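You operate a simulated robot arm through the tools that you are given. There is no shell and no other tool. Be economical: measure what you need, move in short steps, check, and stop when the job is done.

The job below is to be done with a simulated robot arm. You get a single attempt, and the scene is never put back.

## Task
Fetch the orange relay from the top of the camera bench and set it in the wide beaker.

It is judged by the outcome, as a careful person would: the job done as asked, and still so three seconds after it is handed in. It fails if anything else is knocked over, pushed out of place, dropped, spilled or broken.

## Robot
A 6-joint arm with a two-finger parallel gripper, fixed in place. Base frame: the origin is at the foot of the arm, x ahead of it, y to its left, z up; the work surface is at about z = 0. Units: mm, degrees, N and s.
With the tool pointing down near the work surface it reaches from about 140 to 580 mm from the base axis. Its first joint turns from -66.0 to 66.0 degrees. Payload 2.1 kg.
The TCP is the grasp point between the finger pads, 30 mm short of the fingertips. In the tool frame z runs along the fingers and y along their closing line. The gripper opens to 94 mm. The fingers are 28 mm wide and 10 mm thick; the gripper's body (50 by 96 mm) begins 55 mm behind the TCP.
Orientation is that of the tool frame in the base frame, as a unit quaternion [x, y, z, w]. With the fingers straight down and closing along the base's y, the tool's x points along the base's -x, its y along +y and its z along -z.

## Interface
- The arm moves only by the tool drive_tool. Its argument "rows" is a list of rows, each a list of 3 entries, a list of its own where there are three numbers: the shift along the tool's x, y, z in units of 20 mm (1.0 is 20 mm), then the turn, a rotation vector about the tool's x, y, z in units of 8 degrees (1.0 is 8 degrees), then the finger opening in mm, from 0 to 94. In form: [[[dx, dy, dz], [ax, ay, az], hand], ...]. A call has 1 to 12 rows; each row shifts and turns the commanded pose from where the row before left it, along the tool's axes as they then stand. A call with a number of a shift or a turn outside -1 to 1 is refused whole. Rows are played at 5 a second. More than 50 mm and 8.6 degrees between two rows, or a gripper value outside its range, and nothing of the call is played. Where a pose cannot be reached the arm comes as near as it can. A force on the tool above 40 N (or 10 N above the force at the start of the call, whichever is more), or a blocked arm, ends the call early, and 0.2 s more pass. The fingers move at their own pace (about 72 mm/s each) and stop on an object; they squeeze with about 25 N. The grip force told is the motor's: it shows also when the fingers shut on nothing. Time passes only in rows, and 0.2 s behind the last, so rows that do not move let the fingers close. The reply holds the time, the measured pose of the TCP, the force on the tool along the base axes, the opening and the grip force, in the units named above and with some noise, and new pictures: "show" is both (left out), scene, wrist or none.
- Cameras (640 x 400 px; columns grow to the right, rows downward): "scene" is fixed at [52, -371.1, 482.3]; the picture's right is [0.82, -0.58, 0.00], its down [-0.25, -0.35, -0.90] and it looks along [0.52, 0.74, -0.43] (base axes); focal length 323 px, centre (320, 200). "wrist" rides on the gripper at [76, 14, -102] in the tool frame; the picture's right is [-0.18, 0.98, 0.00], its down [-0.75, -0.14, -0.64] and it looks along [-0.63, -0.12, 0.77] (tool axes); focal length 243 px, centre (320, 200). There is no depth. A picture from a camera that has moved, and an enlarged one, comes with that camera's place and axes in the base frame and with its lens. The place of the scene camera against the robot may be out by one fixed shift of up to 25 mm in any direction.
- zoom(camera, box): a new picture of the part [left, top, right, bottom] of that camera's present view, enlarged. It takes no simulated time.
- close_job(): hands the job in; it is judged then, once.

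Go step by step. Nothing tells you positions but the pictures and the camera data: compare them with the known pose of the tool, close in by small moves and look again before you grip or let go. The budget is 90 turns and 170 pictures, counting those below and the enlarged ones. Unless the task says otherwise, let go and move clear before handing in, and close with one line.

The tools are called by a JSON object that holds its "api" and its "payload". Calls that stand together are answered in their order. drive_tool: Moves the arm, as the interface text tells. Its arguments: {"type":"object","properties":{"rows":{"type":"array","items":{"type":"array"}},"show":{"type":"string","enum":["both","scene","wrist","none"]}},"required":["rows"]} The other tools are called the same way: zoom (camera, box) takes an enlarged picture of a part of a camera's view; close_job () hands the job in.

At the start:

```text
clock: 0.0
position: [274.9, 158.4, 328.3]
tcp_rot: [-0.001, 1.0, 0.0, 0.0]
wrist_force: [-0.2, -0.2, -0.4]
grip_width: 93.9
gripper_force: 0.2
```

scene: 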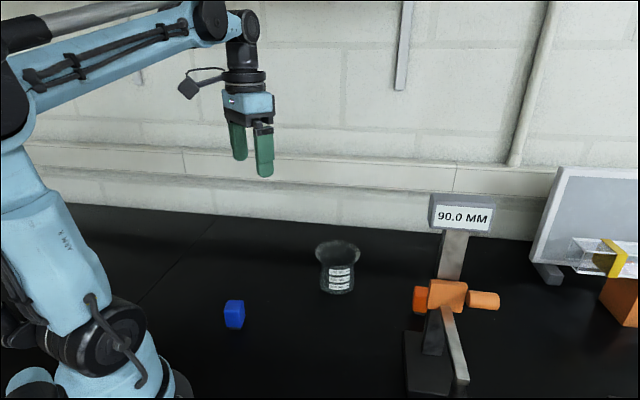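
wrist: 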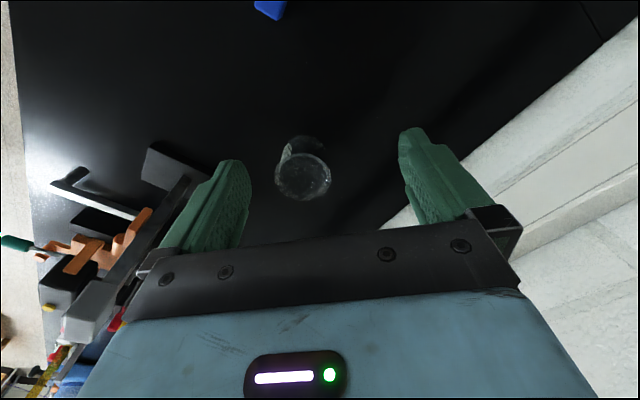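

I see a beaker in the middle, a stand with a "90.0 MM" sign and orange parts, and something at the right edge. I'll zoom in to identify the camera bench and the relay.

{"api": "zoom", "payload": {"camera": "scene", "box": [380, 180, 640, 400]}}

{"api": "zoom", "payload": {"camera": "wrist", "box": [0, 130, 250, 400]}}

{"api": "zoom", "payload": {"camera": "scene", "box": [200, 220, 400, 345]}}

```text
1.82 times, centred on (510, 290) of scene
camera zoom: at [52.0, -371.1, 482.3], right [0.82, -0.58, 0.0], down [-0.25, -0.35, -0.9], along [0.52, 0.74, -0.43], focal length 587 px, centre (-26, 36)
```

zoom: 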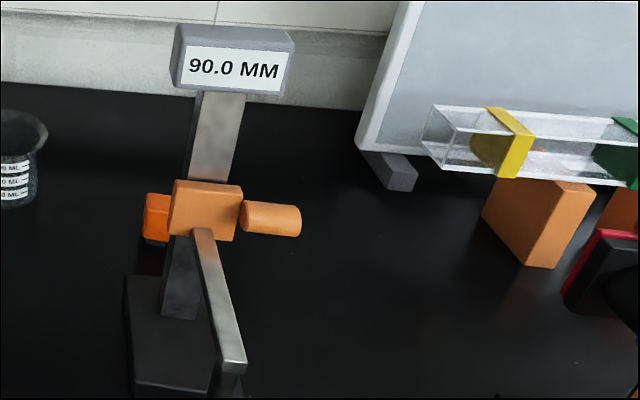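

```text
1.48 times, centred on (125, 265) of wrist
camera zoom: at [199.2, 172.3, 430.8], right [0.18, 0.98, 0.0], down [0.75, -0.14, 0.64], along [0.63, -0.12, -0.77], focal length 359 px, centre (609, 104)
```

zoom: 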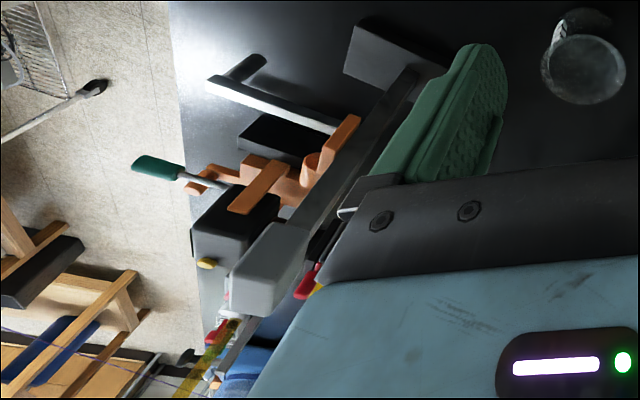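

```text
3.20 times, centred on (300, 282) of scene
camera zoom: at [52.0, -371.1, 482.3], right [0.82, -0.58, 0.0], down [-0.25, -0.35, -0.9], along [0.52, 0.74, -0.43], focal length 1032 px, centre (384, -64)
```

zoom: 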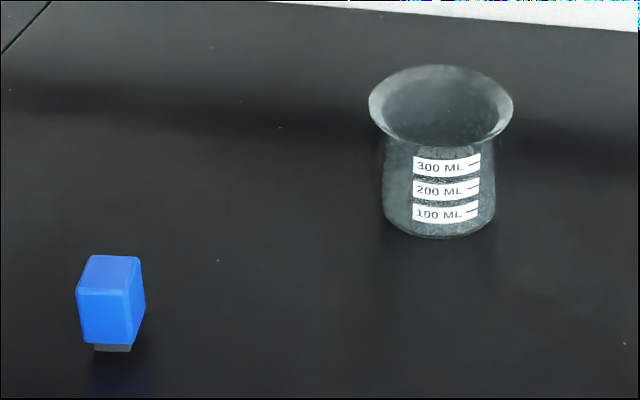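

The blue block is a similar relay. A bright orange piece sits partly hidden behind the height gauge, which may be the orange relay. I'll raise the arm and move it toward -y for a better view.

{"api": "drive_tool", "payload": {"rows": [[[0.5, 0, -1], [0, 0, 0], 94], [[0.5, 0, -1], [0, 0, 0], 94], [[0.5, -1, -1], [0, 0, 0], 94], [[0.5, -1, -1], [0, 0, 0], 94], [[0, -1, 0], [0, 0, 0], 94], [[0, -1, 0], [0, 0, 0], 94], [[0, -1, 0], [0, 0, 0], 94], [[0, -1, 0], [0, 0, 0], 94], [[0, -1, 0], [0, 0, 0], 94], [[0, -1, 0], [0, 0, 0], 94], [[0, -1, 0], [0, 0, 0], 94], [[0, -1, 0], [0, 0, 0], 94]]}}

```text
clock: 2.6
position: [235.1, -41.3, 409.8]
tcp_rot: [-0.002, 1.0, 0.0, 0.0]
wrist_force: [-0.5, -0.2, 0.1]
grip_width: 94.1
gripper_force: 0.1
camera wrist: at [159.3, -28.0, 511.9], right [0.18, 0.98, 0.0], down [0.75, -0.14, 0.64], along [0.63, -0.12, -0.77], focal length 243 px, centre (320, 200)
```

scene: 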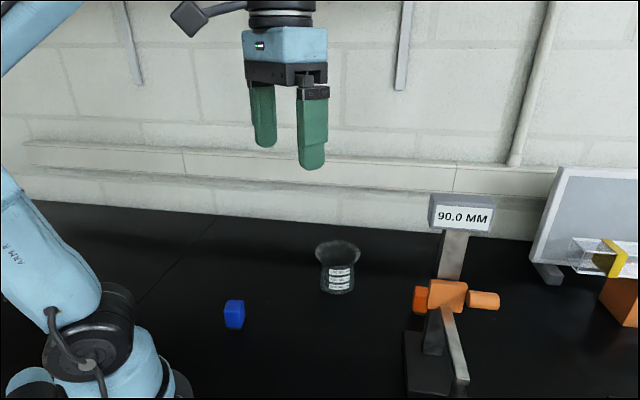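
wrist: 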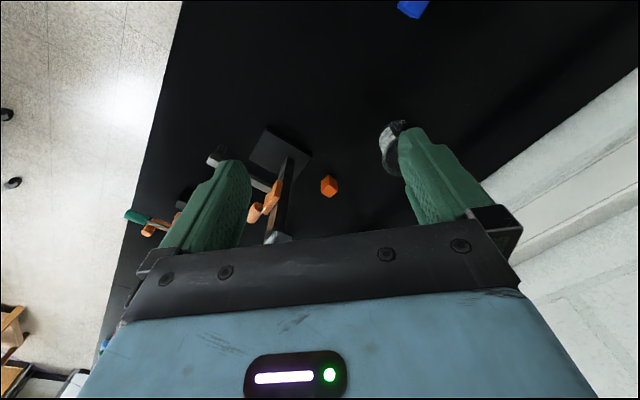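

An orange block now shows beside the gauge, at about (329,186) in the wrist view. I'll enlarge it to see what it stands on.

{"api": "zoom", "payload": {"camera": "wrist", "box": [240, 110, 420, 240]}}

{"api": "zoom", "payload": {"camera": "scene", "box": [395, 260, 515, 335]}}

```text
3.08 times, centred on (330, 175) of wrist
camera zoom: at [159.3, -28.0, 511.9], right [0.18, 0.98, 0.0], down [0.75, -0.14, 0.64], along [0.63, -0.12, -0.77], focal length 746 px, centre (289, 277)
```

zoom: 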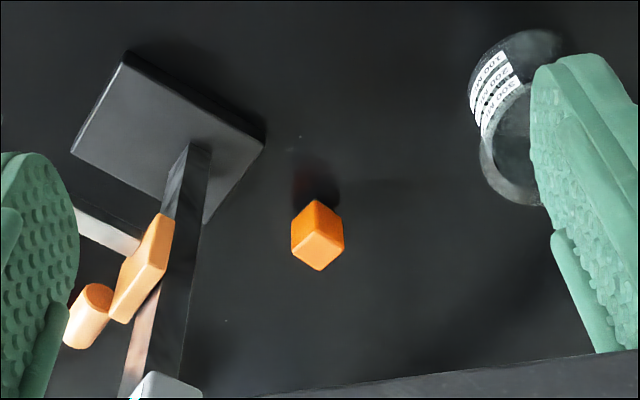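

```text
5.33 times, centred on (455, 298) of scene
camera zoom: at [52.0, -371.1, 482.3], right [0.82, -0.58, 0.0], down [-0.25, -0.35, -0.9], along [0.52, 0.74, -0.43], focal length 1721 px, centre (-400, -320)
```

zoom: 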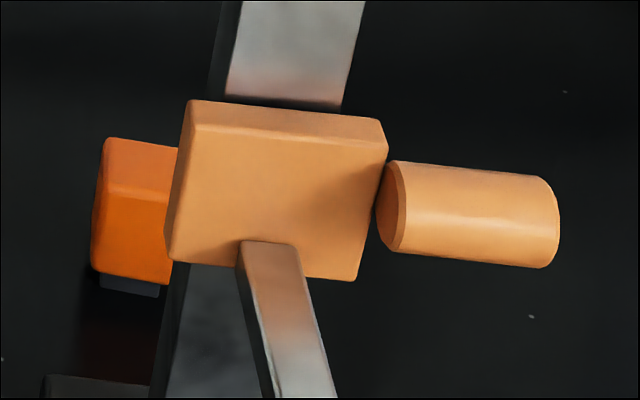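

The orange relay appears to stand on the dark bench at about (515,-75), with the beaker at about (425,72). The gauge's tall sign is close to the arm's path, so I'll measure it from another spot before going in.

{"api": "drive_tool", "payload": {"rows": [[[0, -1, 0], [0, 0, 0], 94], [[0, -1, 0], [0, 0, 0], 94], [[0, -1, 0], [0, 0, 0], 94], [[0, -1, 0], [0, 0, 0], 94]], "show": "wrist"}}

{"api": "zoom", "payload": {"camera": "wrist", "box": [240, 110, 420, 240]}}

```text
clock: 3.6
position: [234.8, -121.7, 409.0]
tcp_rot: [0.0, 1.0, 0.001, 0.001]
wrist_force: [0.2, 0.2, -0.5]
grip_width: 93.9
gripper_force: 0.1
camera wrist: at [159.0, -108.1, 510.4], right [0.18, 0.98, 0.0], down [0.75, -0.14, 0.64], along [0.63, -0.12, -0.77], focal length 243 px, centre (320, 200)
```

wrist: 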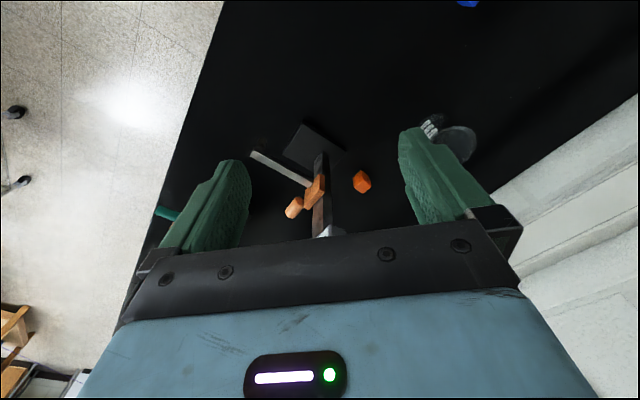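

```text
3.08 times, centred on (330, 175) of wrist
camera zoom: at [159.0, -108.1, 510.4], right [0.18, 0.98, 0.0], down [0.75, -0.14, 0.64], along [0.63, -0.12, -0.77], focal length 746 px, centre (289, 277)
```

zoom: 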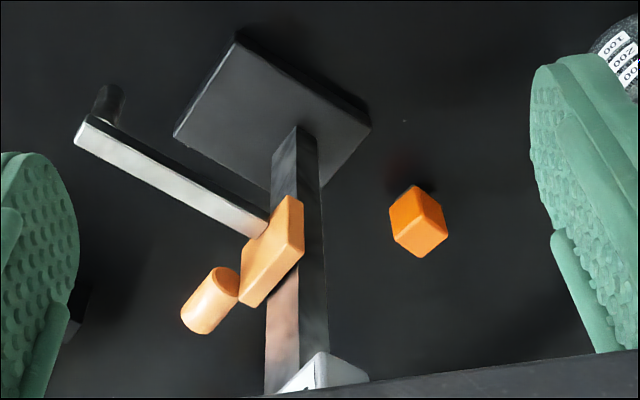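

Two views put the relay at about (518,-72, z≈25). The nearest lower corner of the gauge sign is at about (452,-120,243). I'll move to a higher viewing point closer to the relay, keeping to +y of the gauge, to measure its yaw and check arm clearance.

{"api": "drive_tool", "payload": {"rows": [[[0, 1, 0], [0, 0, 0], 94], [[0, 1, 0], [0, 0, 0], 94], [[0, 1, 0], [0, 0, 0], 94], [[-0.5, 1, 0], [0, 0, 0], 94], [[-1, 1, 0.5], [0, 0, 0], 94], [[-1, 0.3, 1], [0, 0, 0], 94], [[-1, 0, 1], [0, 0, 0], 94], [[-1, 0, 1], [0, 0, 0], 94], [[-1, 0, 1], [0, 0, 0], 94], [[-1, 0, 1], [0, 0, 0], 94], [[-1, 0, 1], [0, 0, 0], 94], [[-1, 0, 1], [0, 0, 0], 94]]}}

{"api": "zoom", "payload": {"camera": "wrist", "box": [260, 90, 400, 190]}}

```text
clock: 6.2
position: [406.6, -14.5, 258.6]
tcp_rot: [-0.001, 1.0, 0.0, 0.0]
wrist_force: [0.3, 0.9, -0.4]
grip_width: 93.8
gripper_force: 0.0
camera wrist: at [330.1, -2.9, 360.0], right [0.18, 0.98, 0.0], down [0.75, -0.14, 0.64], along [0.63, -0.12, -0.77], focal length 243 px, centre (320, 200)
```

scene: 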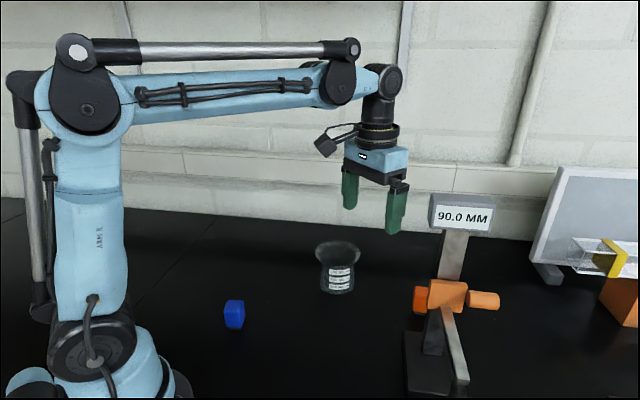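
wrist: 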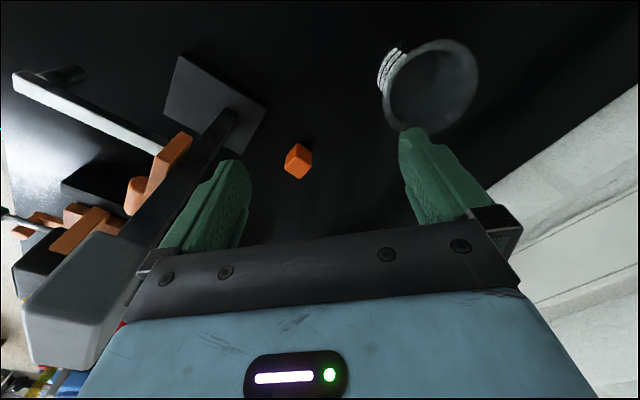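

```text
4.00 times, centred on (330, 140) of wrist
camera zoom: at [330.1, -2.9, 360.0], right [0.18, 0.98, 0.0], down [0.75, -0.14, 0.64], along [0.63, -0.12, -0.77], focal length 970 px, centre (280, 440)
```

zoom: 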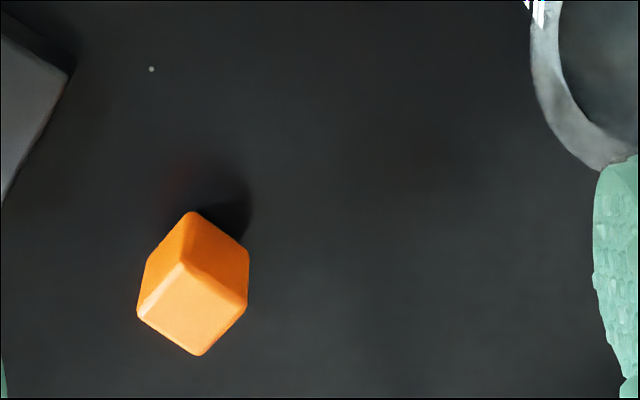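

The relay's top face is about 29 mm square with its edges at about 38°, centred near (519,-73). I'll yaw the tool +52° about its own z, which keeps the camera on the side away from the gauge. Then I'll move above the relay at a safe height and look again.

{"api": "drive_tool", "payload": {"rows": [[[0, 0, 0], [0, 0, 1], 94], [[0, 0, 0], [0, 0, 1], 94], [[0, 0, 0], [0, 0, 1], 94], [[0, 0, 0], [0, 0, 1], 94], [[0, 0, 0], [0, 0, 1], 94], [[0, 0, 0], [0, 0, 1], 94], [[-0.5, 0.25, 0], [0, 0, 0.5], 94], [[-0.9, 0.4, 0.6], [0, 0, 0], 94], [[-0.9, 0.4, 0.6], [0, 0, 0], 94], [[-0.9, 0.4, 0.6], [0, 0, 0], 94], [[-0.9, 0.4, 0.6], [0, 0, 0], 94]]}}

```text
clock: 8.6
position: [485.0, -55.9, 210.3]
tcp_rot: [0.439, 0.899, 0.001, 0.0]
wrist_force: [0.8, 0.5, 0.0]
grip_width: 93.8
gripper_force: 0.0
camera wrist: at [450.8, 12.3, 312.3], right [0.89, 0.46, 0.0], down [0.35, -0.68, 0.64], along [0.3, -0.57, -0.77], focal length 243 px, centre (320, 200)
```

scene: 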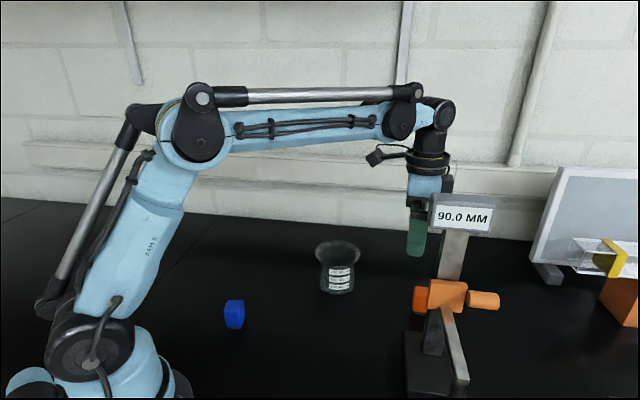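
wrist: 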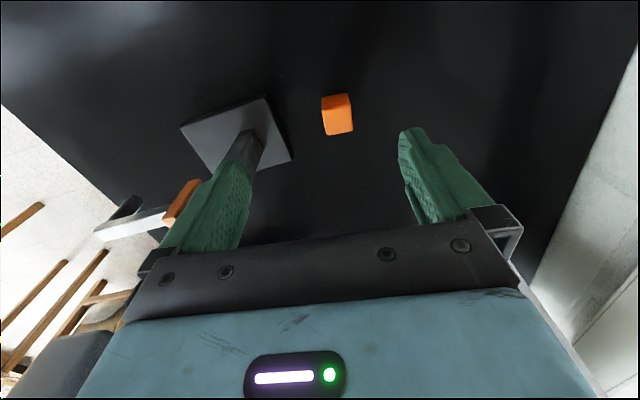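

The relay now lies square between the fingers. I'll enlarge it to refine its position.

{"api": "zoom", "payload": {"camera": "wrist", "box": [280, 70, 400, 150]}}

```text
5.00 times, centred on (340, 110) of wrist
camera zoom: at [450.8, 12.3, 312.3], right [0.89, 0.46, 0.0], down [0.35, -0.68, 0.64], along [0.3, -0.57, -0.77], focal length 1213 px, centre (220, 650)
```

zoom: 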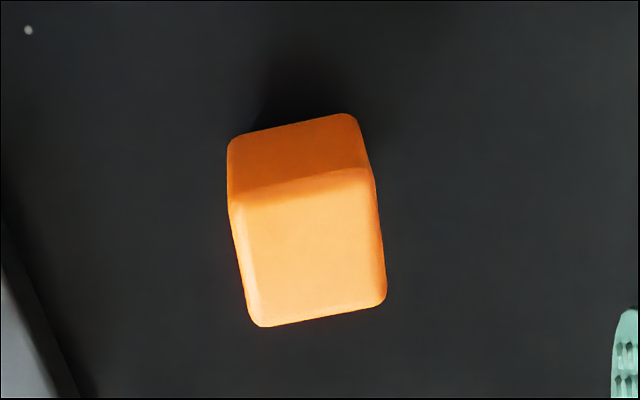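

The refined relay centre is (520,-73), with its yaw aligned to the tool. I'll move directly above it, down to z≈100 with the fingers at 64 mm, and check.

{"api": "drive_tool", "payload": {"rows": [[[-0.9, 0.45, 0], [0, 0, 0], 64], [[-0.85, 0.4, 0], [0, 0, 0], 64], [[0, 0, 1], [0, 0, 0], 64], [[0, 0, 1], [0, 0, 0], 64], [[0, 0, 1], [0, 0, 0], 64], [[0, 0, 1], [0, 0, 0], 64], [[0, 0, 1], [0, 0, 0], 64], [[0, 0, 0.4], [0, 0, 0], 64]]}}

```text
clock: 10.4
position: [520.8, -72.5, 104.5]
tcp_rot: [0.438, 0.899, 0.0, 0.0]
wrist_force: [0.7, -0.7, 0.2]
grip_width: 64.0
gripper_force: 0.0
camera wrist: at [485.4, -3.8, 205.3], right [0.89, 0.46, 0.0], down [0.35, -0.68, 0.64], along [0.3, -0.57, -0.77], focal length 243 px, centre (320, 200)
```

scene: 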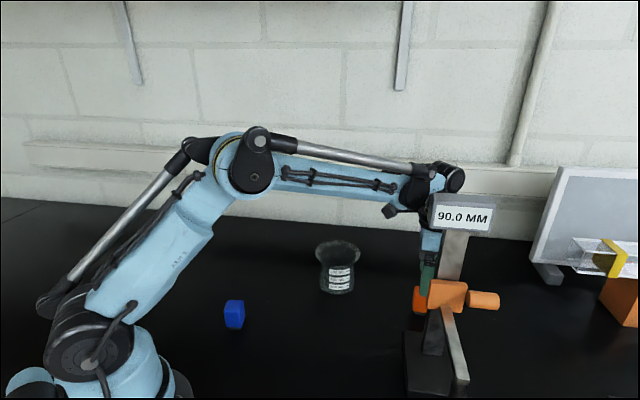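
wrist: 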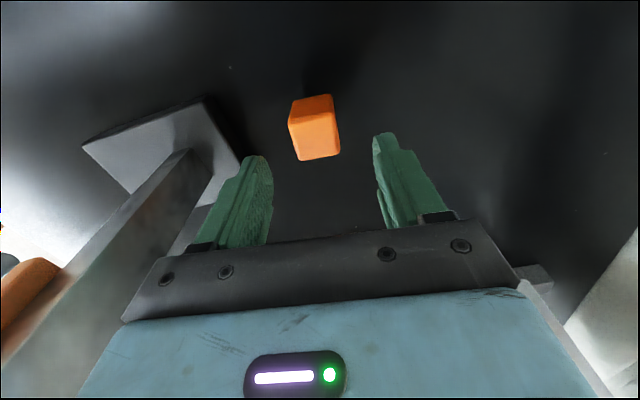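

The relay is centred between the fingers along the closing line. I'll check the offset across the fingers before going down.

{"api": "zoom", "payload": {"camera": "wrist", "box": [240, 70, 400, 170]}}

```text
4.00 times, centred on (320, 120) of wrist
camera zoom: at [485.4, -3.8, 205.3], right [0.89, 0.46, 0.0], down [0.35, -0.68, 0.64], along [0.3, -0.57, -0.77], focal length 970 px, centre (320, 520)
```

zoom: 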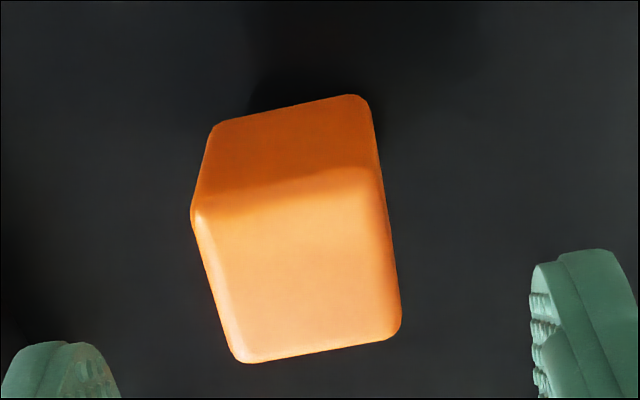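

The relay is centred at about (519,-73), right under the TCP. I'll go down to z≈38 and look before gripping.

{"api": "drive_tool", "payload": {"rows": [[[0, 0, 0.9], [0, 0, 0], 64], [[0, 0, 0.9], [0, 0, 0], 64], [[0, 0, 0.8], [0, 0, 0], 64], [[0, 0, 0.7], [0, 0, 0], 64], [[0, 0, 0], [0, 0, 0], 64]]}}

```text
clock: 11.6
position: [520.3, -74.2, 36.8]
tcp_rot: [0.437, 0.9, 0.001, 0.0]
wrist_force: [0.1, -0.6, 0.0]
grip_width: 63.8
gripper_force: 0.2
camera wrist: at [484.2, -5.5, 138.4], right [0.89, 0.46, 0.0], down [0.35, -0.68, 0.64], along [0.3, -0.57, -0.77], focal length 243 px, centre (320, 200)
```

scene: 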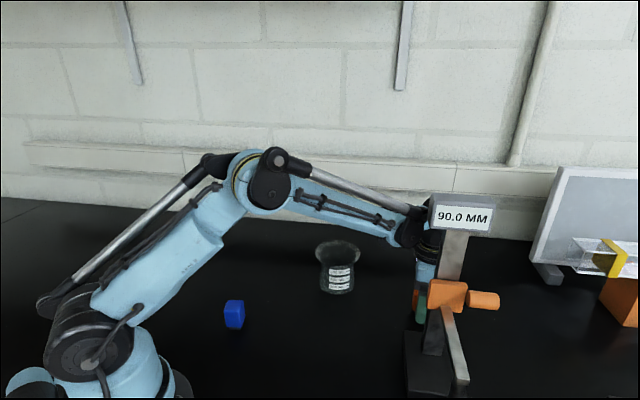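
wrist: 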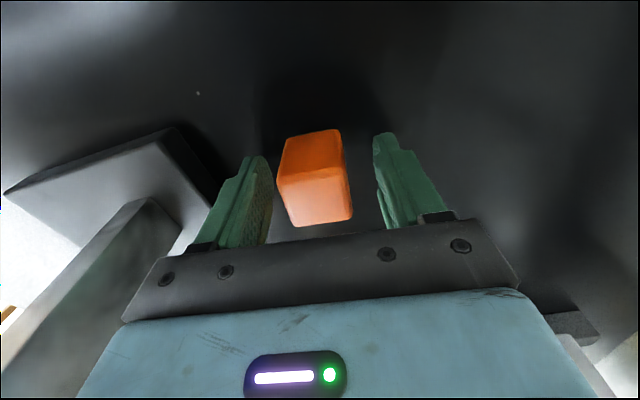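

The relay sits between the pads, so I'll close the fingers.

{"api": "drive_tool", "payload": {"rows": [[[0, 0, 0], [0, 0, 0], 40], [[0, 0, 0], [0, 0, 0], 20], [[0, 0, 0], [0, 0, 0], 15], [[0, 0, 0], [0, 0, 0], 15]], "show": "wrist"}}

```text
clock: 12.6
position: [520.1, -73.3, 36.0]
tcp_rot: [0.437, 0.899, 0.001, 0.0]
wrist_force: [-0.1, -0.3, -0.3]
grip_width: 35.7
gripper_force: 24.8
camera wrist: at [484.2, -5.4, 138.6], right [0.89, 0.46, 0.0], down [0.35, -0.68, 0.64], along [0.3, -0.57, -0.77], focal length 243 px, centre (320, 200)
```

wrist: 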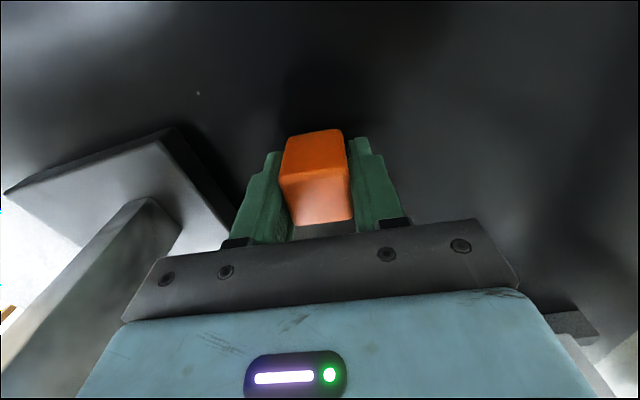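

It gripped at 35.7 mm with 25 N. I'll lift straight up, then move toward +y.

{"api": "drive_tool", "payload": {"rows": [[[0, 0, -0.5], [0, 0, 0], 15], [[0, 0, -0.8], [0, 0, 0], 15], [[0, 0, -1], [0, 0, 0], 15], [[0, 0, -1], [0, 0, 0], 15], [[0, 0, -1], [0, 0, 0], 15], [[0, 0, -1], [0, 0, 0], 15], [[0, 0, -1], [0, 0, 0], 15], [[0, 0, -1], [0, 0, 0], 15], [[0, 0, -1], [0, 0, 0], 15], [[0, 0, 0], [0, 0, 0], 15]]}}

```text
clock: 14.8
position: [520.0, -72.7, 202.5]
tcp_rot: [0.437, 0.899, 0.0, 0.001]
wrist_force: [-0.9, -0.7, 0.3]
grip_width: 35.7
gripper_force: 25.5
camera wrist: at [484.2, -4.9, 305.1], right [0.89, 0.46, 0.0], down [0.35, -0.68, 0.64], along [0.3, -0.57, -0.77], focal length 243 px, centre (320, 200)
```

scene: 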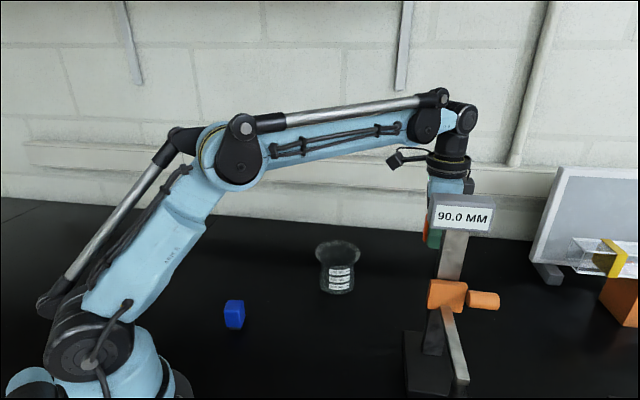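
wrist: 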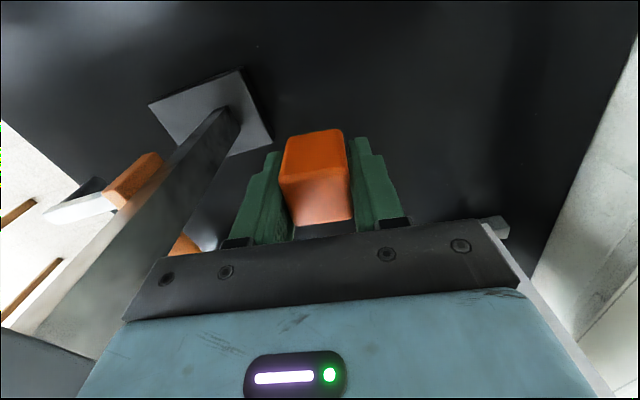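

The relay is held firmly. Triangulation puts the beaker rim centre at about (423,99), z≈86, with a mouth about 100 mm across and a body about 75 mm. I'll carry the relay above it at z≈200.

{"api": "drive_tool", "payload": {"rows": [[[0.975, 0.15, 0], [0, 0, 0], 15], [[0.975, 0.15, 0], [0, 0, 0], 15], [[0.975, 0.15, 0], [0, 0, 0], 15], [[0.975, 0.15, 0], [0, 0, 0], 15], [[0.975, 0.15, 0], [0, 0, 0], 15], [[0.975, 0.15, 0], [0, 0, 0], 15], [[0.975, 0.15, 0], [0, 0, 0], 15], [[0.975, 0.15, 0], [0, 0, 0], 15], [[0.975, 0.15, 0], [0, 0, 0], 15], [[0.975, 0.15, 0], [0, 0, 0], 15], [[0, 0, 0], [0, 0, 0], 15]]}}

```text
clock: 17.2
position: [424.9, 98.3, 203.5]
tcp_rot: [0.438, 0.899, 0.0, 0.0]
wrist_force: [-0.1, -0.1, -0.9]
grip_width: 35.6
gripper_force: 25.4
camera wrist: at [389.1, 167.2, 304.9], right [0.89, 0.46, 0.0], down [0.35, -0.68, 0.64], along [0.3, -0.57, -0.77], focal length 243 px, centre (320, 200)
```

scene: 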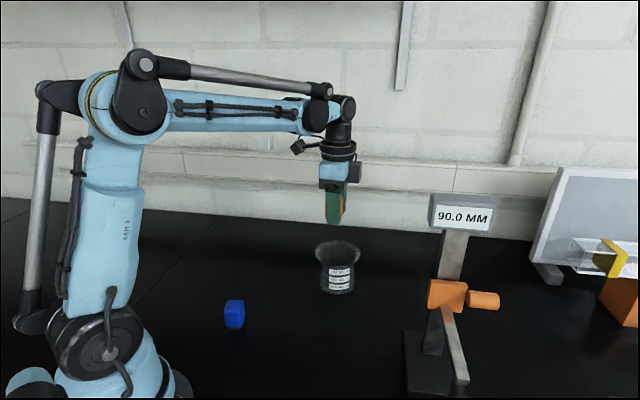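
wrist: 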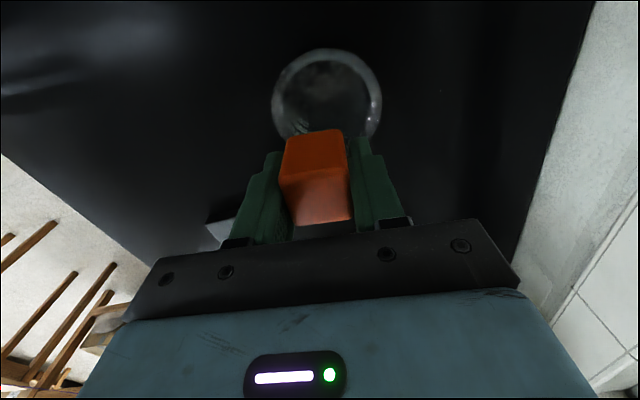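

The relay is above the beaker. I'll enlarge both views to refine the alignment.

{"api": "zoom", "payload": {"camera": "wrist", "box": [230, 30, 430, 155]}}

{"api": "zoom", "payload": {"camera": "scene", "box": [270, 160, 430, 310]}}

```text
3.20 times, centred on (330, 92) of wrist
camera zoom: at [389.1, 167.2, 304.9], right [0.89, 0.46, 0.0], down [0.35, -0.68, 0.64], along [0.3, -0.57, -0.77], focal length 776 px, centre (288, 544)
```

zoom: 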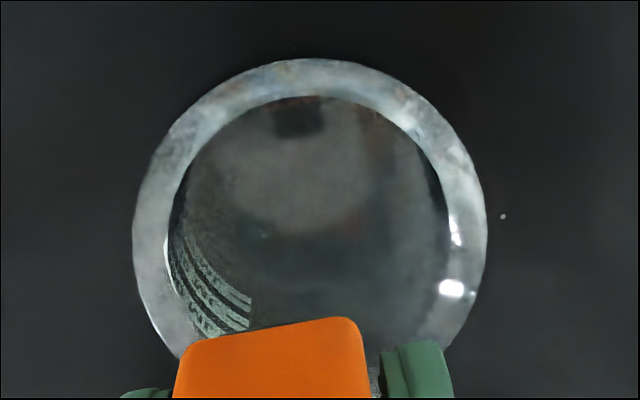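

```text
2.67 times, centred on (350, 235) of scene
camera zoom: at [52.0, -371.1, 482.3], right [0.82, -0.58, 0.0], down [-0.25, -0.35, -0.9], along [0.52, 0.74, -0.43], focal length 860 px, centre (240, 107)
```

zoom: 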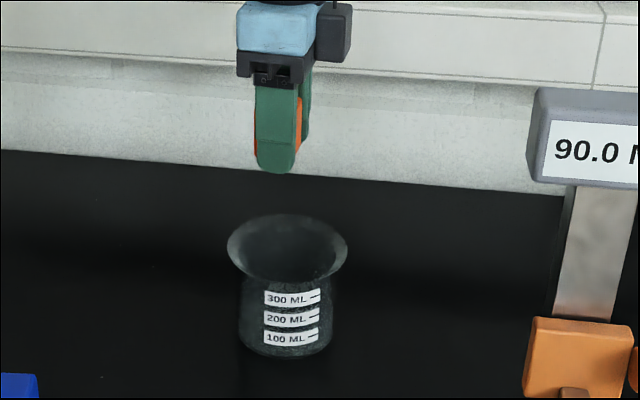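

Fitting a circle to the rim gives a centre of about (431,99), with R≈49.5. I'll correct by about 6 mm and lower until the relay just enters the mouth, then look again.

{"api": "drive_tool", "payload": {"rows": [[[-0.16, 0.26, 0], [0, 0, 0], 15], [[0, 0, 0.9], [0, 0, 0], 15], [[0, 0, 0.9], [0, 0, 0], 15], [[0, 0, 0.9], [0, 0, 0], 15], [[0, 0, 0.8], [0, 0, 0], 15], [[0, 0, 0], [0, 0, 0], 15]]}}

{"api": "zoom", "payload": {"camera": "scene", "box": [280, 180, 400, 300]}}

{"api": "zoom", "payload": {"camera": "wrist", "box": [200, 50, 440, 250]}}

```text
clock: 18.6
position: [430.3, 101.0, 133.0]
tcp_rot: [0.437, 0.899, 0.0, 0.0]
wrist_force: [0.6, -0.4, -0.3]
grip_width: 35.4
gripper_force: 24.8
camera wrist: at [395.1, 168.4, 234.5], right [0.89, 0.46, 0.0], down [0.35, -0.68, 0.64], along [0.3, -0.57, -0.77], focal length 243 px, centre (320, 200)
```

scene: 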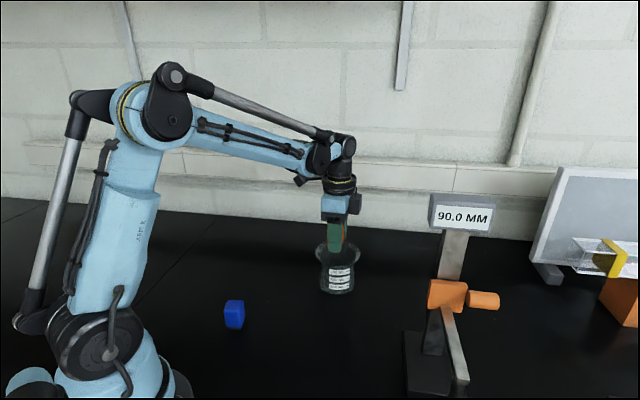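
wrist: 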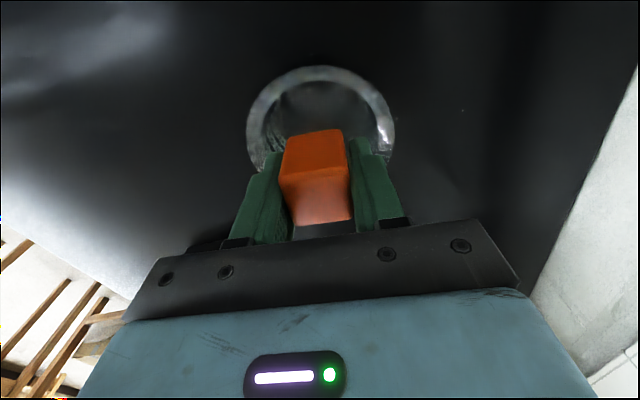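

```text
3.33 times, centred on (340, 240) of scene
camera zoom: at [52.0, -371.1, 482.3], right [0.82, -0.58, 0.0], down [-0.25, -0.35, -0.9], along [0.52, 0.74, -0.43], focal length 1075 px, centre (253, 67)
```

zoom: 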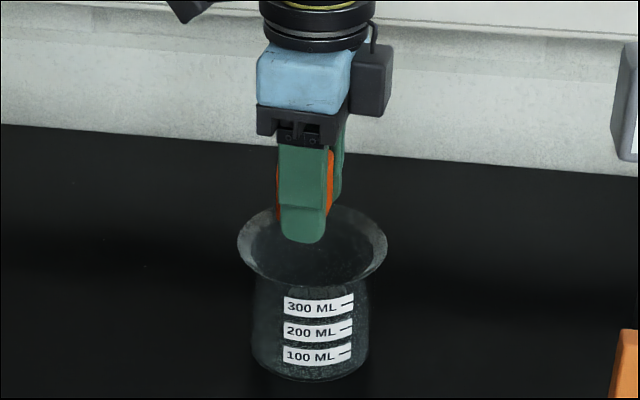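

```text
2.00 times, centred on (320, 150) of wrist
camera zoom: at [395.1, 168.4, 234.5], right [0.89, 0.46, 0.0], down [0.35, -0.68, 0.64], along [0.3, -0.57, -0.77], focal length 485 px, centre (320, 300)
```

zoom: 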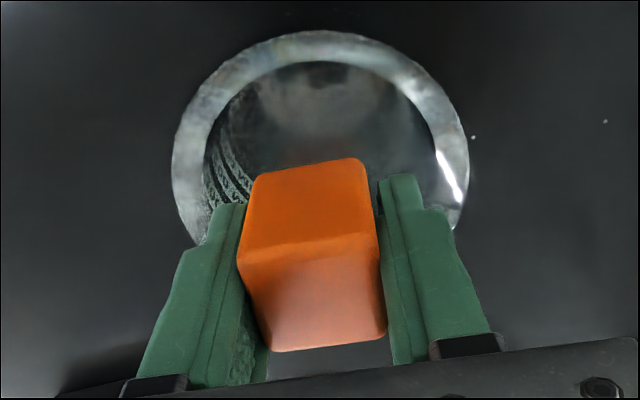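

Both cameras agree the relay is centred over the mouth to within about 1–2 mm. I'll lower it slowly into the beaker while watching the force.

{"api": "drive_tool", "payload": {"rows": [[[-0.06, 0, 0.5], [0, 0, 0], 15], [[0, 0, 0.5], [0, 0, 0], 15], [[0, 0, 0.5], [0, 0, 0], 15], [[0, 0, 0.5], [0, 0, 0], 15], [[0, 0, 0.5], [0, 0, 0], 15], [[0, 0, 0.5], [0, 0, 0], 15], [[0, 0, 0], [0, 0, 0], 15]]}}

{"api": "zoom", "payload": {"camera": "scene", "box": [280, 180, 400, 300]}}

{"api": "zoom", "payload": {"camera": "wrist", "box": [200, 50, 440, 250]}}

```text
clock: 20.2
position: [431.3, 100.4, 71.7]
tcp_rot: [0.438, 0.899, 0.0, 0.0]
wrist_force: [-0.4, -0.4, -0.5]
grip_width: 35.7
gripper_force: 24.6
camera wrist: at [395.2, 167.6, 174.2], right [0.89, 0.46, 0.0], down [0.35, -0.68, 0.64], along [0.3, -0.57, -0.77], focal length 243 px, centre (320, 200)
```

scene: 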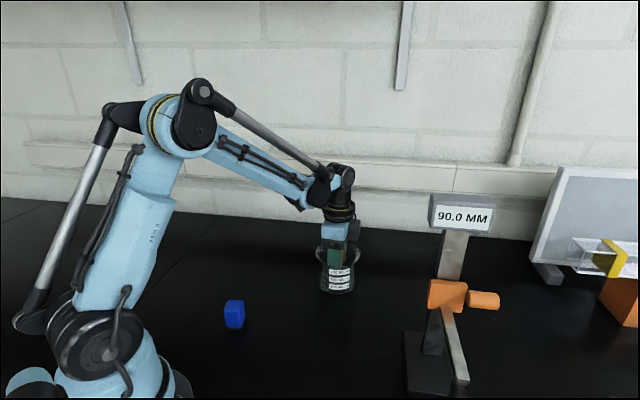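
wrist: 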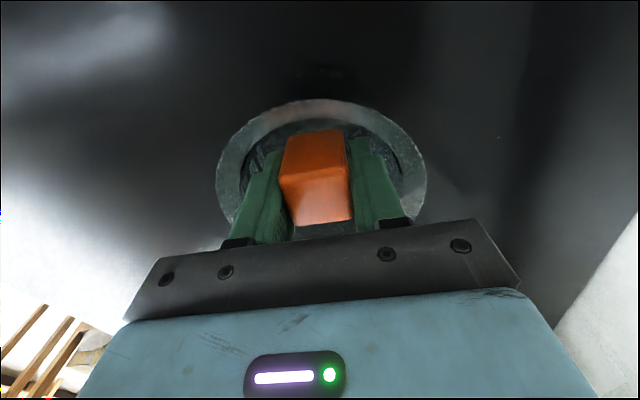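

```text
3.33 times, centred on (340, 240) of scene
camera zoom: at [52.0, -371.1, 482.3], right [0.82, -0.58, 0.0], down [-0.25, -0.35, -0.9], along [0.52, 0.74, -0.43], focal length 1075 px, centre (253, 67)
```

zoom: 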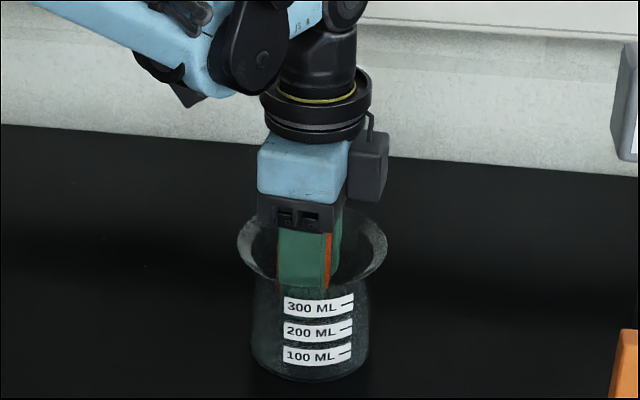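

```text
2.00 times, centred on (320, 150) of wrist
camera zoom: at [395.2, 167.6, 174.2], right [0.89, 0.46, 0.0], down [0.35, -0.68, 0.64], along [0.3, -0.57, -0.77], focal length 485 px, centre (320, 300)
```

zoom: 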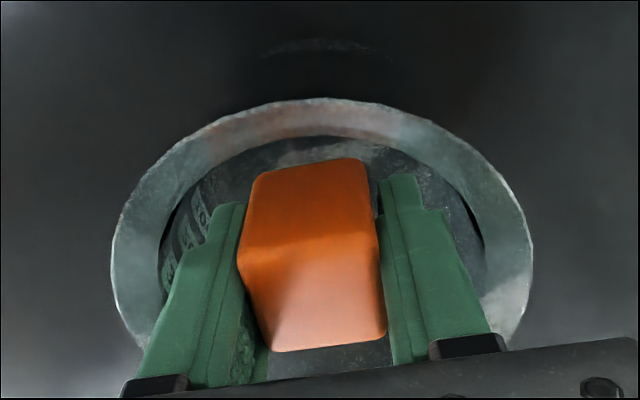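

No contact force, and the fingers have clearance on both sides of the neck. I'll lower it the rest of the way to just above the floor.

{"api": "drive_tool", "payload": {"rows": [[[0, 0, 0.3], [0, 0, 0], 15], [[0, 0, 0.3], [0, 0, 0], 15], [[0, 0, 0.3], [0, 0, 0], 15], [[0, 0, 0.3], [0, 0, 0], 15], [[0, 0, 0], [0, 0, 0], 15]]}}

{"api": "zoom", "payload": {"camera": "scene", "box": [280, 180, 400, 300]}}

{"api": "zoom", "payload": {"camera": "wrist", "box": [200, 50, 440, 250]}}

```text
clock: 21.4
position: [430.1, 98.5, 48.5]
tcp_rot: [0.438, 0.899, 0.001, 0.0]
wrist_force: [0.1, 0.5, -1.1]
grip_width: 35.6
gripper_force: 25.3
camera wrist: at [394.8, 167.1, 150.5], right [0.89, 0.46, 0.0], down [0.35, -0.68, 0.64], along [0.3, -0.57, -0.77], focal length 243 px, centre (320, 200)
```

scene: 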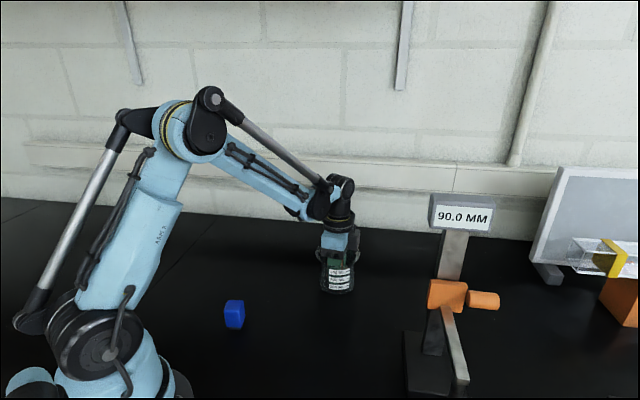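
wrist: 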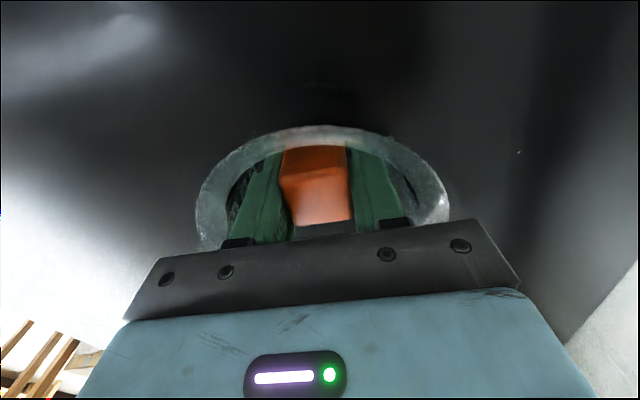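

```text
3.33 times, centred on (340, 240) of scene
camera zoom: at [52.0, -371.1, 482.3], right [0.82, -0.58, 0.0], down [-0.25, -0.35, -0.9], along [0.52, 0.74, -0.43], focal length 1075 px, centre (253, 67)
```

zoom: 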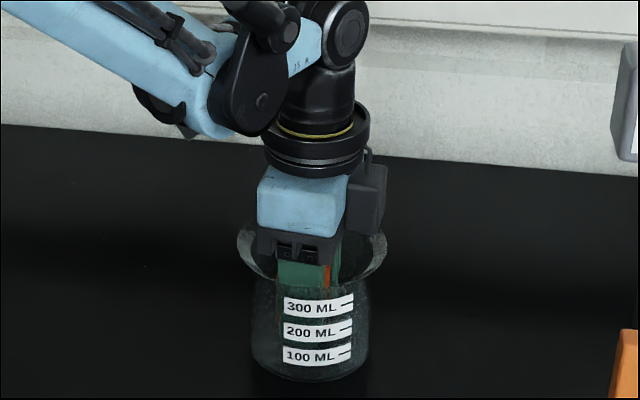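

```text
2.00 times, centred on (320, 150) of wrist
camera zoom: at [394.8, 167.1, 150.5], right [0.89, 0.46, 0.0], down [0.35, -0.68, 0.64], along [0.3, -0.57, -0.77], focal length 485 px, centre (320, 300)
```

zoom: 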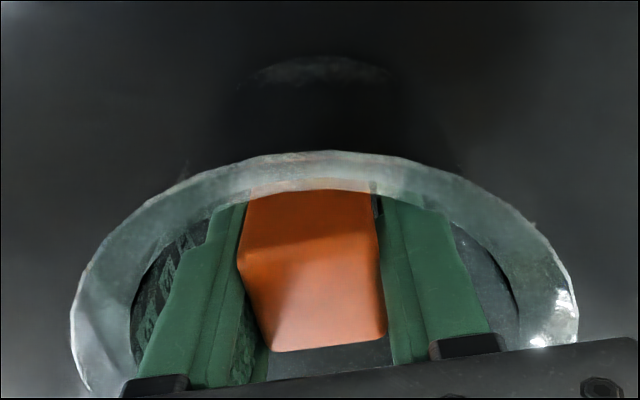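

Still no contact. I'll go about 6 mm lower in small steps, then open the fingers by only a few mm.

{"api": "drive_tool", "payload": {"rows": [[[0, 0, 0.1], [0, 0, 0], 15], [[0, 0, 0.1], [0, 0, 0], 15], [[0, 0, 0.1], [0, 0, 0], 15], [[0, 0, 0], [0, 0, 0], 15]], "show": "none"}}

```text
clock: 22.4
position: [430.0, 98.2, 43.9]
tcp_rot: [0.438, 0.899, 0.0, 0.0]
wrist_force: [0.9, 0.4, -0.1]
grip_width: 35.9
gripper_force: 25.3
```

{"api": "drive_tool", "payload": {"rows": [[[0, 0, 0], [0, 0, 0], 37], [[0, 0, 0], [0, 0, 0], 39], [[0, 0, 0], [0, 0, 0], 41], [[0, 0, 0], [0, 0, 0], 41]]}}

{"api": "zoom", "payload": {"camera": "wrist", "box": [200, 50, 440, 250]}}

```text
clock: 23.4
position: [429.7, 97.6, 44.0]
tcp_rot: [0.438, 0.899, 0.0, 0.0]
wrist_force: [0.6, -0.6, -0.5]
grip_width: 37.8
gripper_force: 0.2
camera wrist: at [394.4, 166.5, 145.0], right [0.89, 0.46, 0.0], down [0.35, -0.68, 0.64], along [0.3, -0.57, -0.77], focal length 243 px, centre (320, 200)
```

scene: 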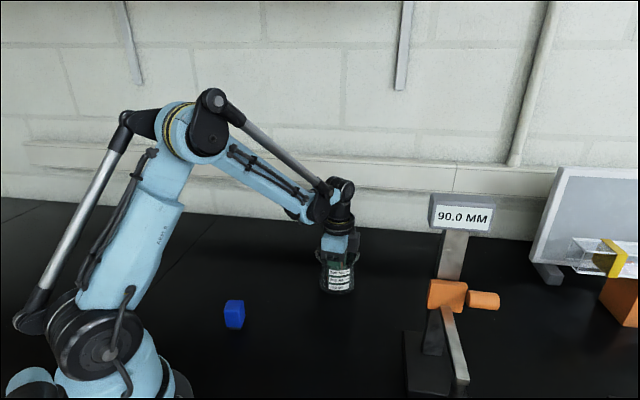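
wrist: 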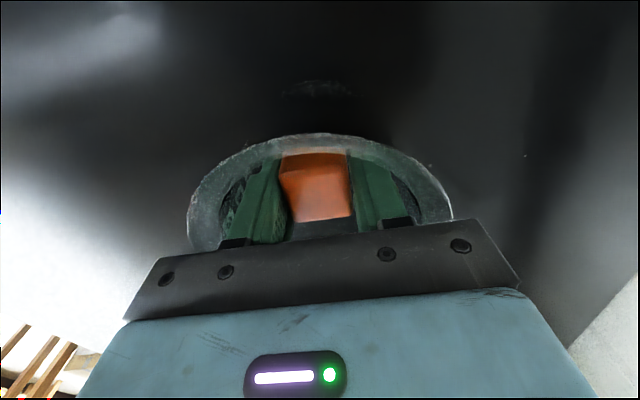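

```text
2.00 times, centred on (320, 150) of wrist
camera zoom: at [394.4, 166.5, 145.0], right [0.89, 0.46, 0.0], down [0.35, -0.68, 0.64], along [0.3, -0.57, -0.77], focal length 485 px, centre (320, 300)
```

zoom: 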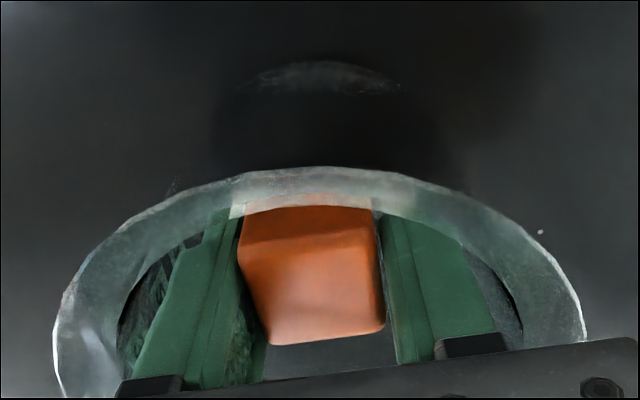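

The fingers are opening with the grip force gone. I'll wait briefly and check the width settles.

{"api": "drive_tool", "payload": {"rows": [[[0, 0, 0], [0, 0, 0], 41], [[0, 0, 0], [0, 0, 0], 41]], "show": "none"}}

{"api": "zoom", "payload": {"camera": "wrist", "box": [200, 50, 440, 250]}}

{"api": "zoom", "payload": {"camera": "scene", "box": [280, 180, 400, 300]}}

```text
clock: 24.0
position: [429.0, 98.9, 42.6]
tcp_rot: [0.438, 0.899, 0.001, 0.0]
wrist_force: [-1.1, 0.1, -1.0]
grip_width: 37.8
gripper_force: 0.1
```

```text
2.00 times, centred on (320, 150) of wrist
camera zoom: at [394.4, 166.6, 145.0], right [0.89, 0.46, 0.0], down [0.35, -0.68, 0.64], along [0.3, -0.57, -0.77], focal length 485 px, centre (320, 300)
```

zoom: 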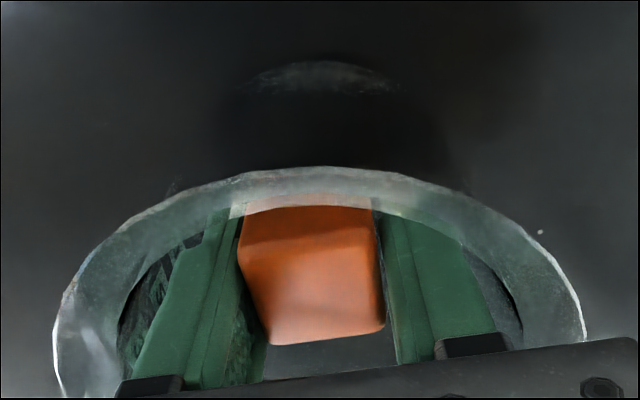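

```text
3.33 times, centred on (340, 240) of scene
camera zoom: at [52.0, -371.1, 482.3], right [0.82, -0.58, 0.0], down [-0.25, -0.35, -0.9], along [0.52, 0.74, -0.43], focal length 1075 px, centre (253, 67)
```

zoom: 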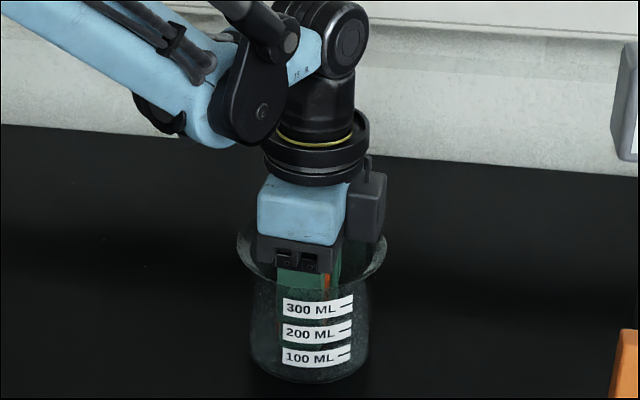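

The width stopped at 37.8 mm, so the fingertips probably lightly touch the glass walls, while the relay has dropped free. I'll ease to 36.8 mm to clear both and lift slowly.

{"api": "drive_tool", "payload": {"rows": [[[0, 0, 0], [0, 0, 0], 36.9], [[0, 0, 0], [0, 0, 0], 36.9], [[0, 0, -0.15], [0, 0, 0], 36.9], [[0, 0, -0.25], [0, 0, 0], 36.9], [[0, 0, 0], [0, 0, 0], 36.9]], "show": "none"}}

{"api": "zoom", "payload": {"camera": "wrist", "box": [200, 50, 440, 250]}}

{"api": "zoom", "payload": {"camera": "scene", "box": [280, 180, 400, 300]}}

```text
clock: 25.2
position: [430.0, 97.5, 51.1]
tcp_rot: [0.438, 0.899, 0.0, -0.001]
wrist_force: [-1.0, -0.2, -0.1]
grip_width: 37.0
gripper_force: 0.0
```

```text
2.00 times, centred on (320, 150) of wrist
camera zoom: at [394.7, 166.7, 152.7], right [0.89, 0.46, 0.0], down [0.35, -0.68, 0.64], along [0.3, -0.57, -0.77], focal length 485 px, centre (320, 300)
```

zoom: 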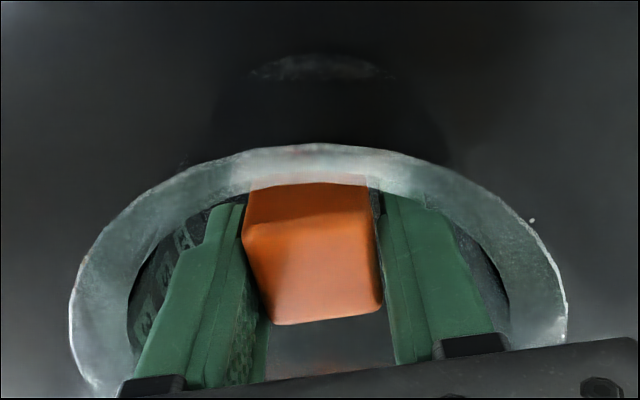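

```text
3.33 times, centred on (340, 240) of scene
camera zoom: at [52.0, -371.1, 482.3], right [0.82, -0.58, 0.0], down [-0.25, -0.35, -0.9], along [0.52, 0.74, -0.43], focal length 1075 px, centre (253, 67)
```

zoom: 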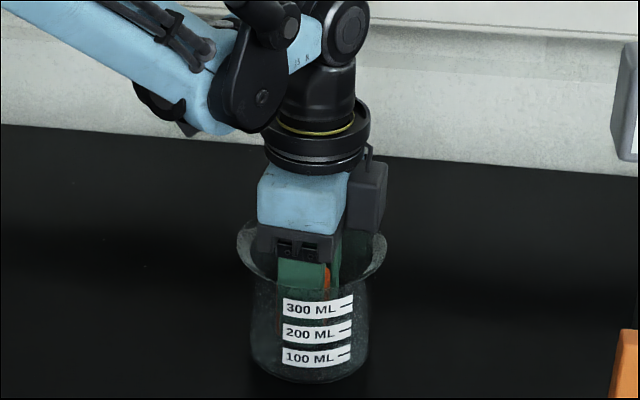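

The relay stays behind as the fingers rise, and the beaker stays put. I'll keep rising slowly to clear the mouth.

{"api": "drive_tool", "payload": {"rows": [[[0, 0, -0.4], [0, 0, 0], 37], [[0, 0, -0.5], [0, 0, 0], 37], [[0, 0, -0.5], [0, 0, 0], 37], [[0, 0, -0.6], [0, 0, 0], 37], [[0, 0, -1], [0, 0, 0], 37], [[0, 0, -1], [0, 0, 0], 37], [[0, 0, -1], [0, 0, 0], 37], [[0, 0, -1], [0, 0, 0], 37], [[0, 0, -1], [0, 0, 0], 37], [[0, 0, 0], [0, 0, 0], 37]]}}

{"api": "zoom", "payload": {"camera": "scene", "box": [280, 180, 400, 300]}}

{"api": "zoom", "payload": {"camera": "wrist", "box": [200, 30, 440, 230]}}

```text
clock: 27.4
position: [429.7, 98.5, 191.2]
tcp_rot: [0.438, 0.899, 0.001, 0.0]
wrist_force: [0.0, -0.4, 0.0]
grip_width: 37.1
gripper_force: 0.0
camera wrist: at [393.6, 166.9, 292.8], right [0.89, 0.46, 0.0], down [0.35, -0.68, 0.64], along [0.3, -0.57, -0.77], focal length 243 px, centre (320, 200)
```

scene: 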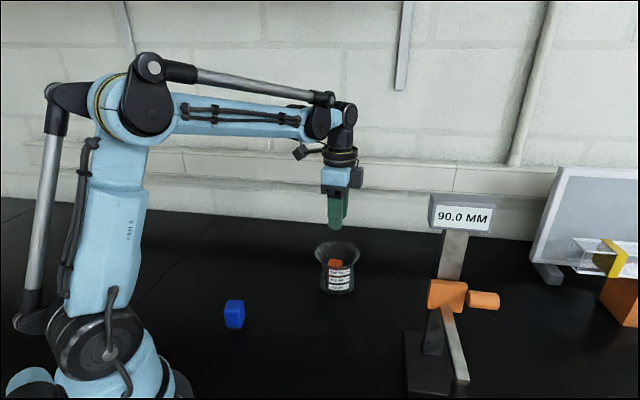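
wrist: 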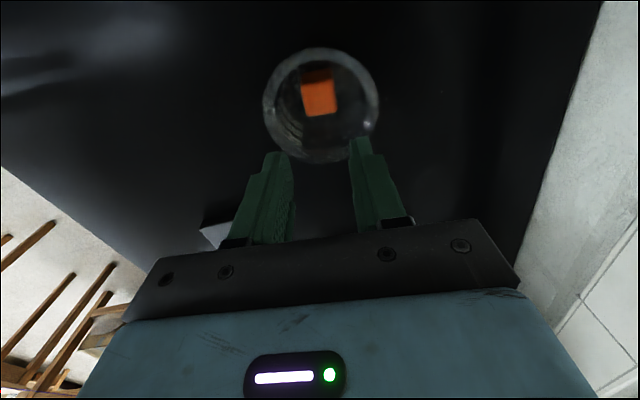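

```text
3.33 times, centred on (340, 240) of scene
camera zoom: at [52.0, -371.1, 482.3], right [0.82, -0.58, 0.0], down [-0.25, -0.35, -0.9], along [0.52, 0.74, -0.43], focal length 1075 px, centre (253, 67)
```

zoom: 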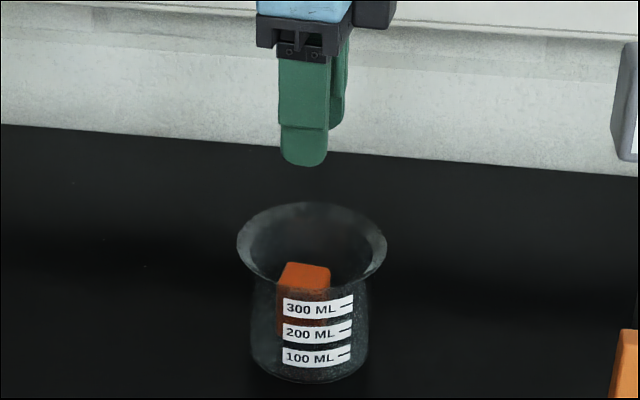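

```text
2.00 times, centred on (320, 130) of wrist
camera zoom: at [393.6, 166.9, 292.8], right [0.89, 0.46, 0.0], down [0.35, -0.68, 0.64], along [0.3, -0.57, -0.77], focal length 485 px, centre (320, 340)
```

zoom: 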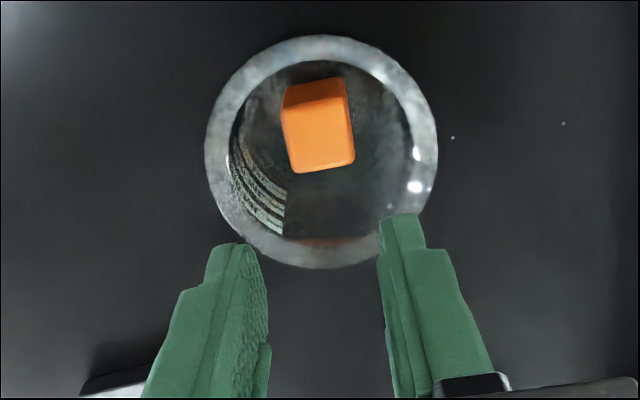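

The relay stands upright inside the beaker, the beaker is in place, and the gripper is clear above it. I'm handing in.

{"api": "close_job", "payload": {}}

```text
The job is handed in.
```

The orange relay is standing upright in the wide beaker; the beaker shifted about 1 mm when the fingers opened, nothing else was seen to move, and the job is handed in.
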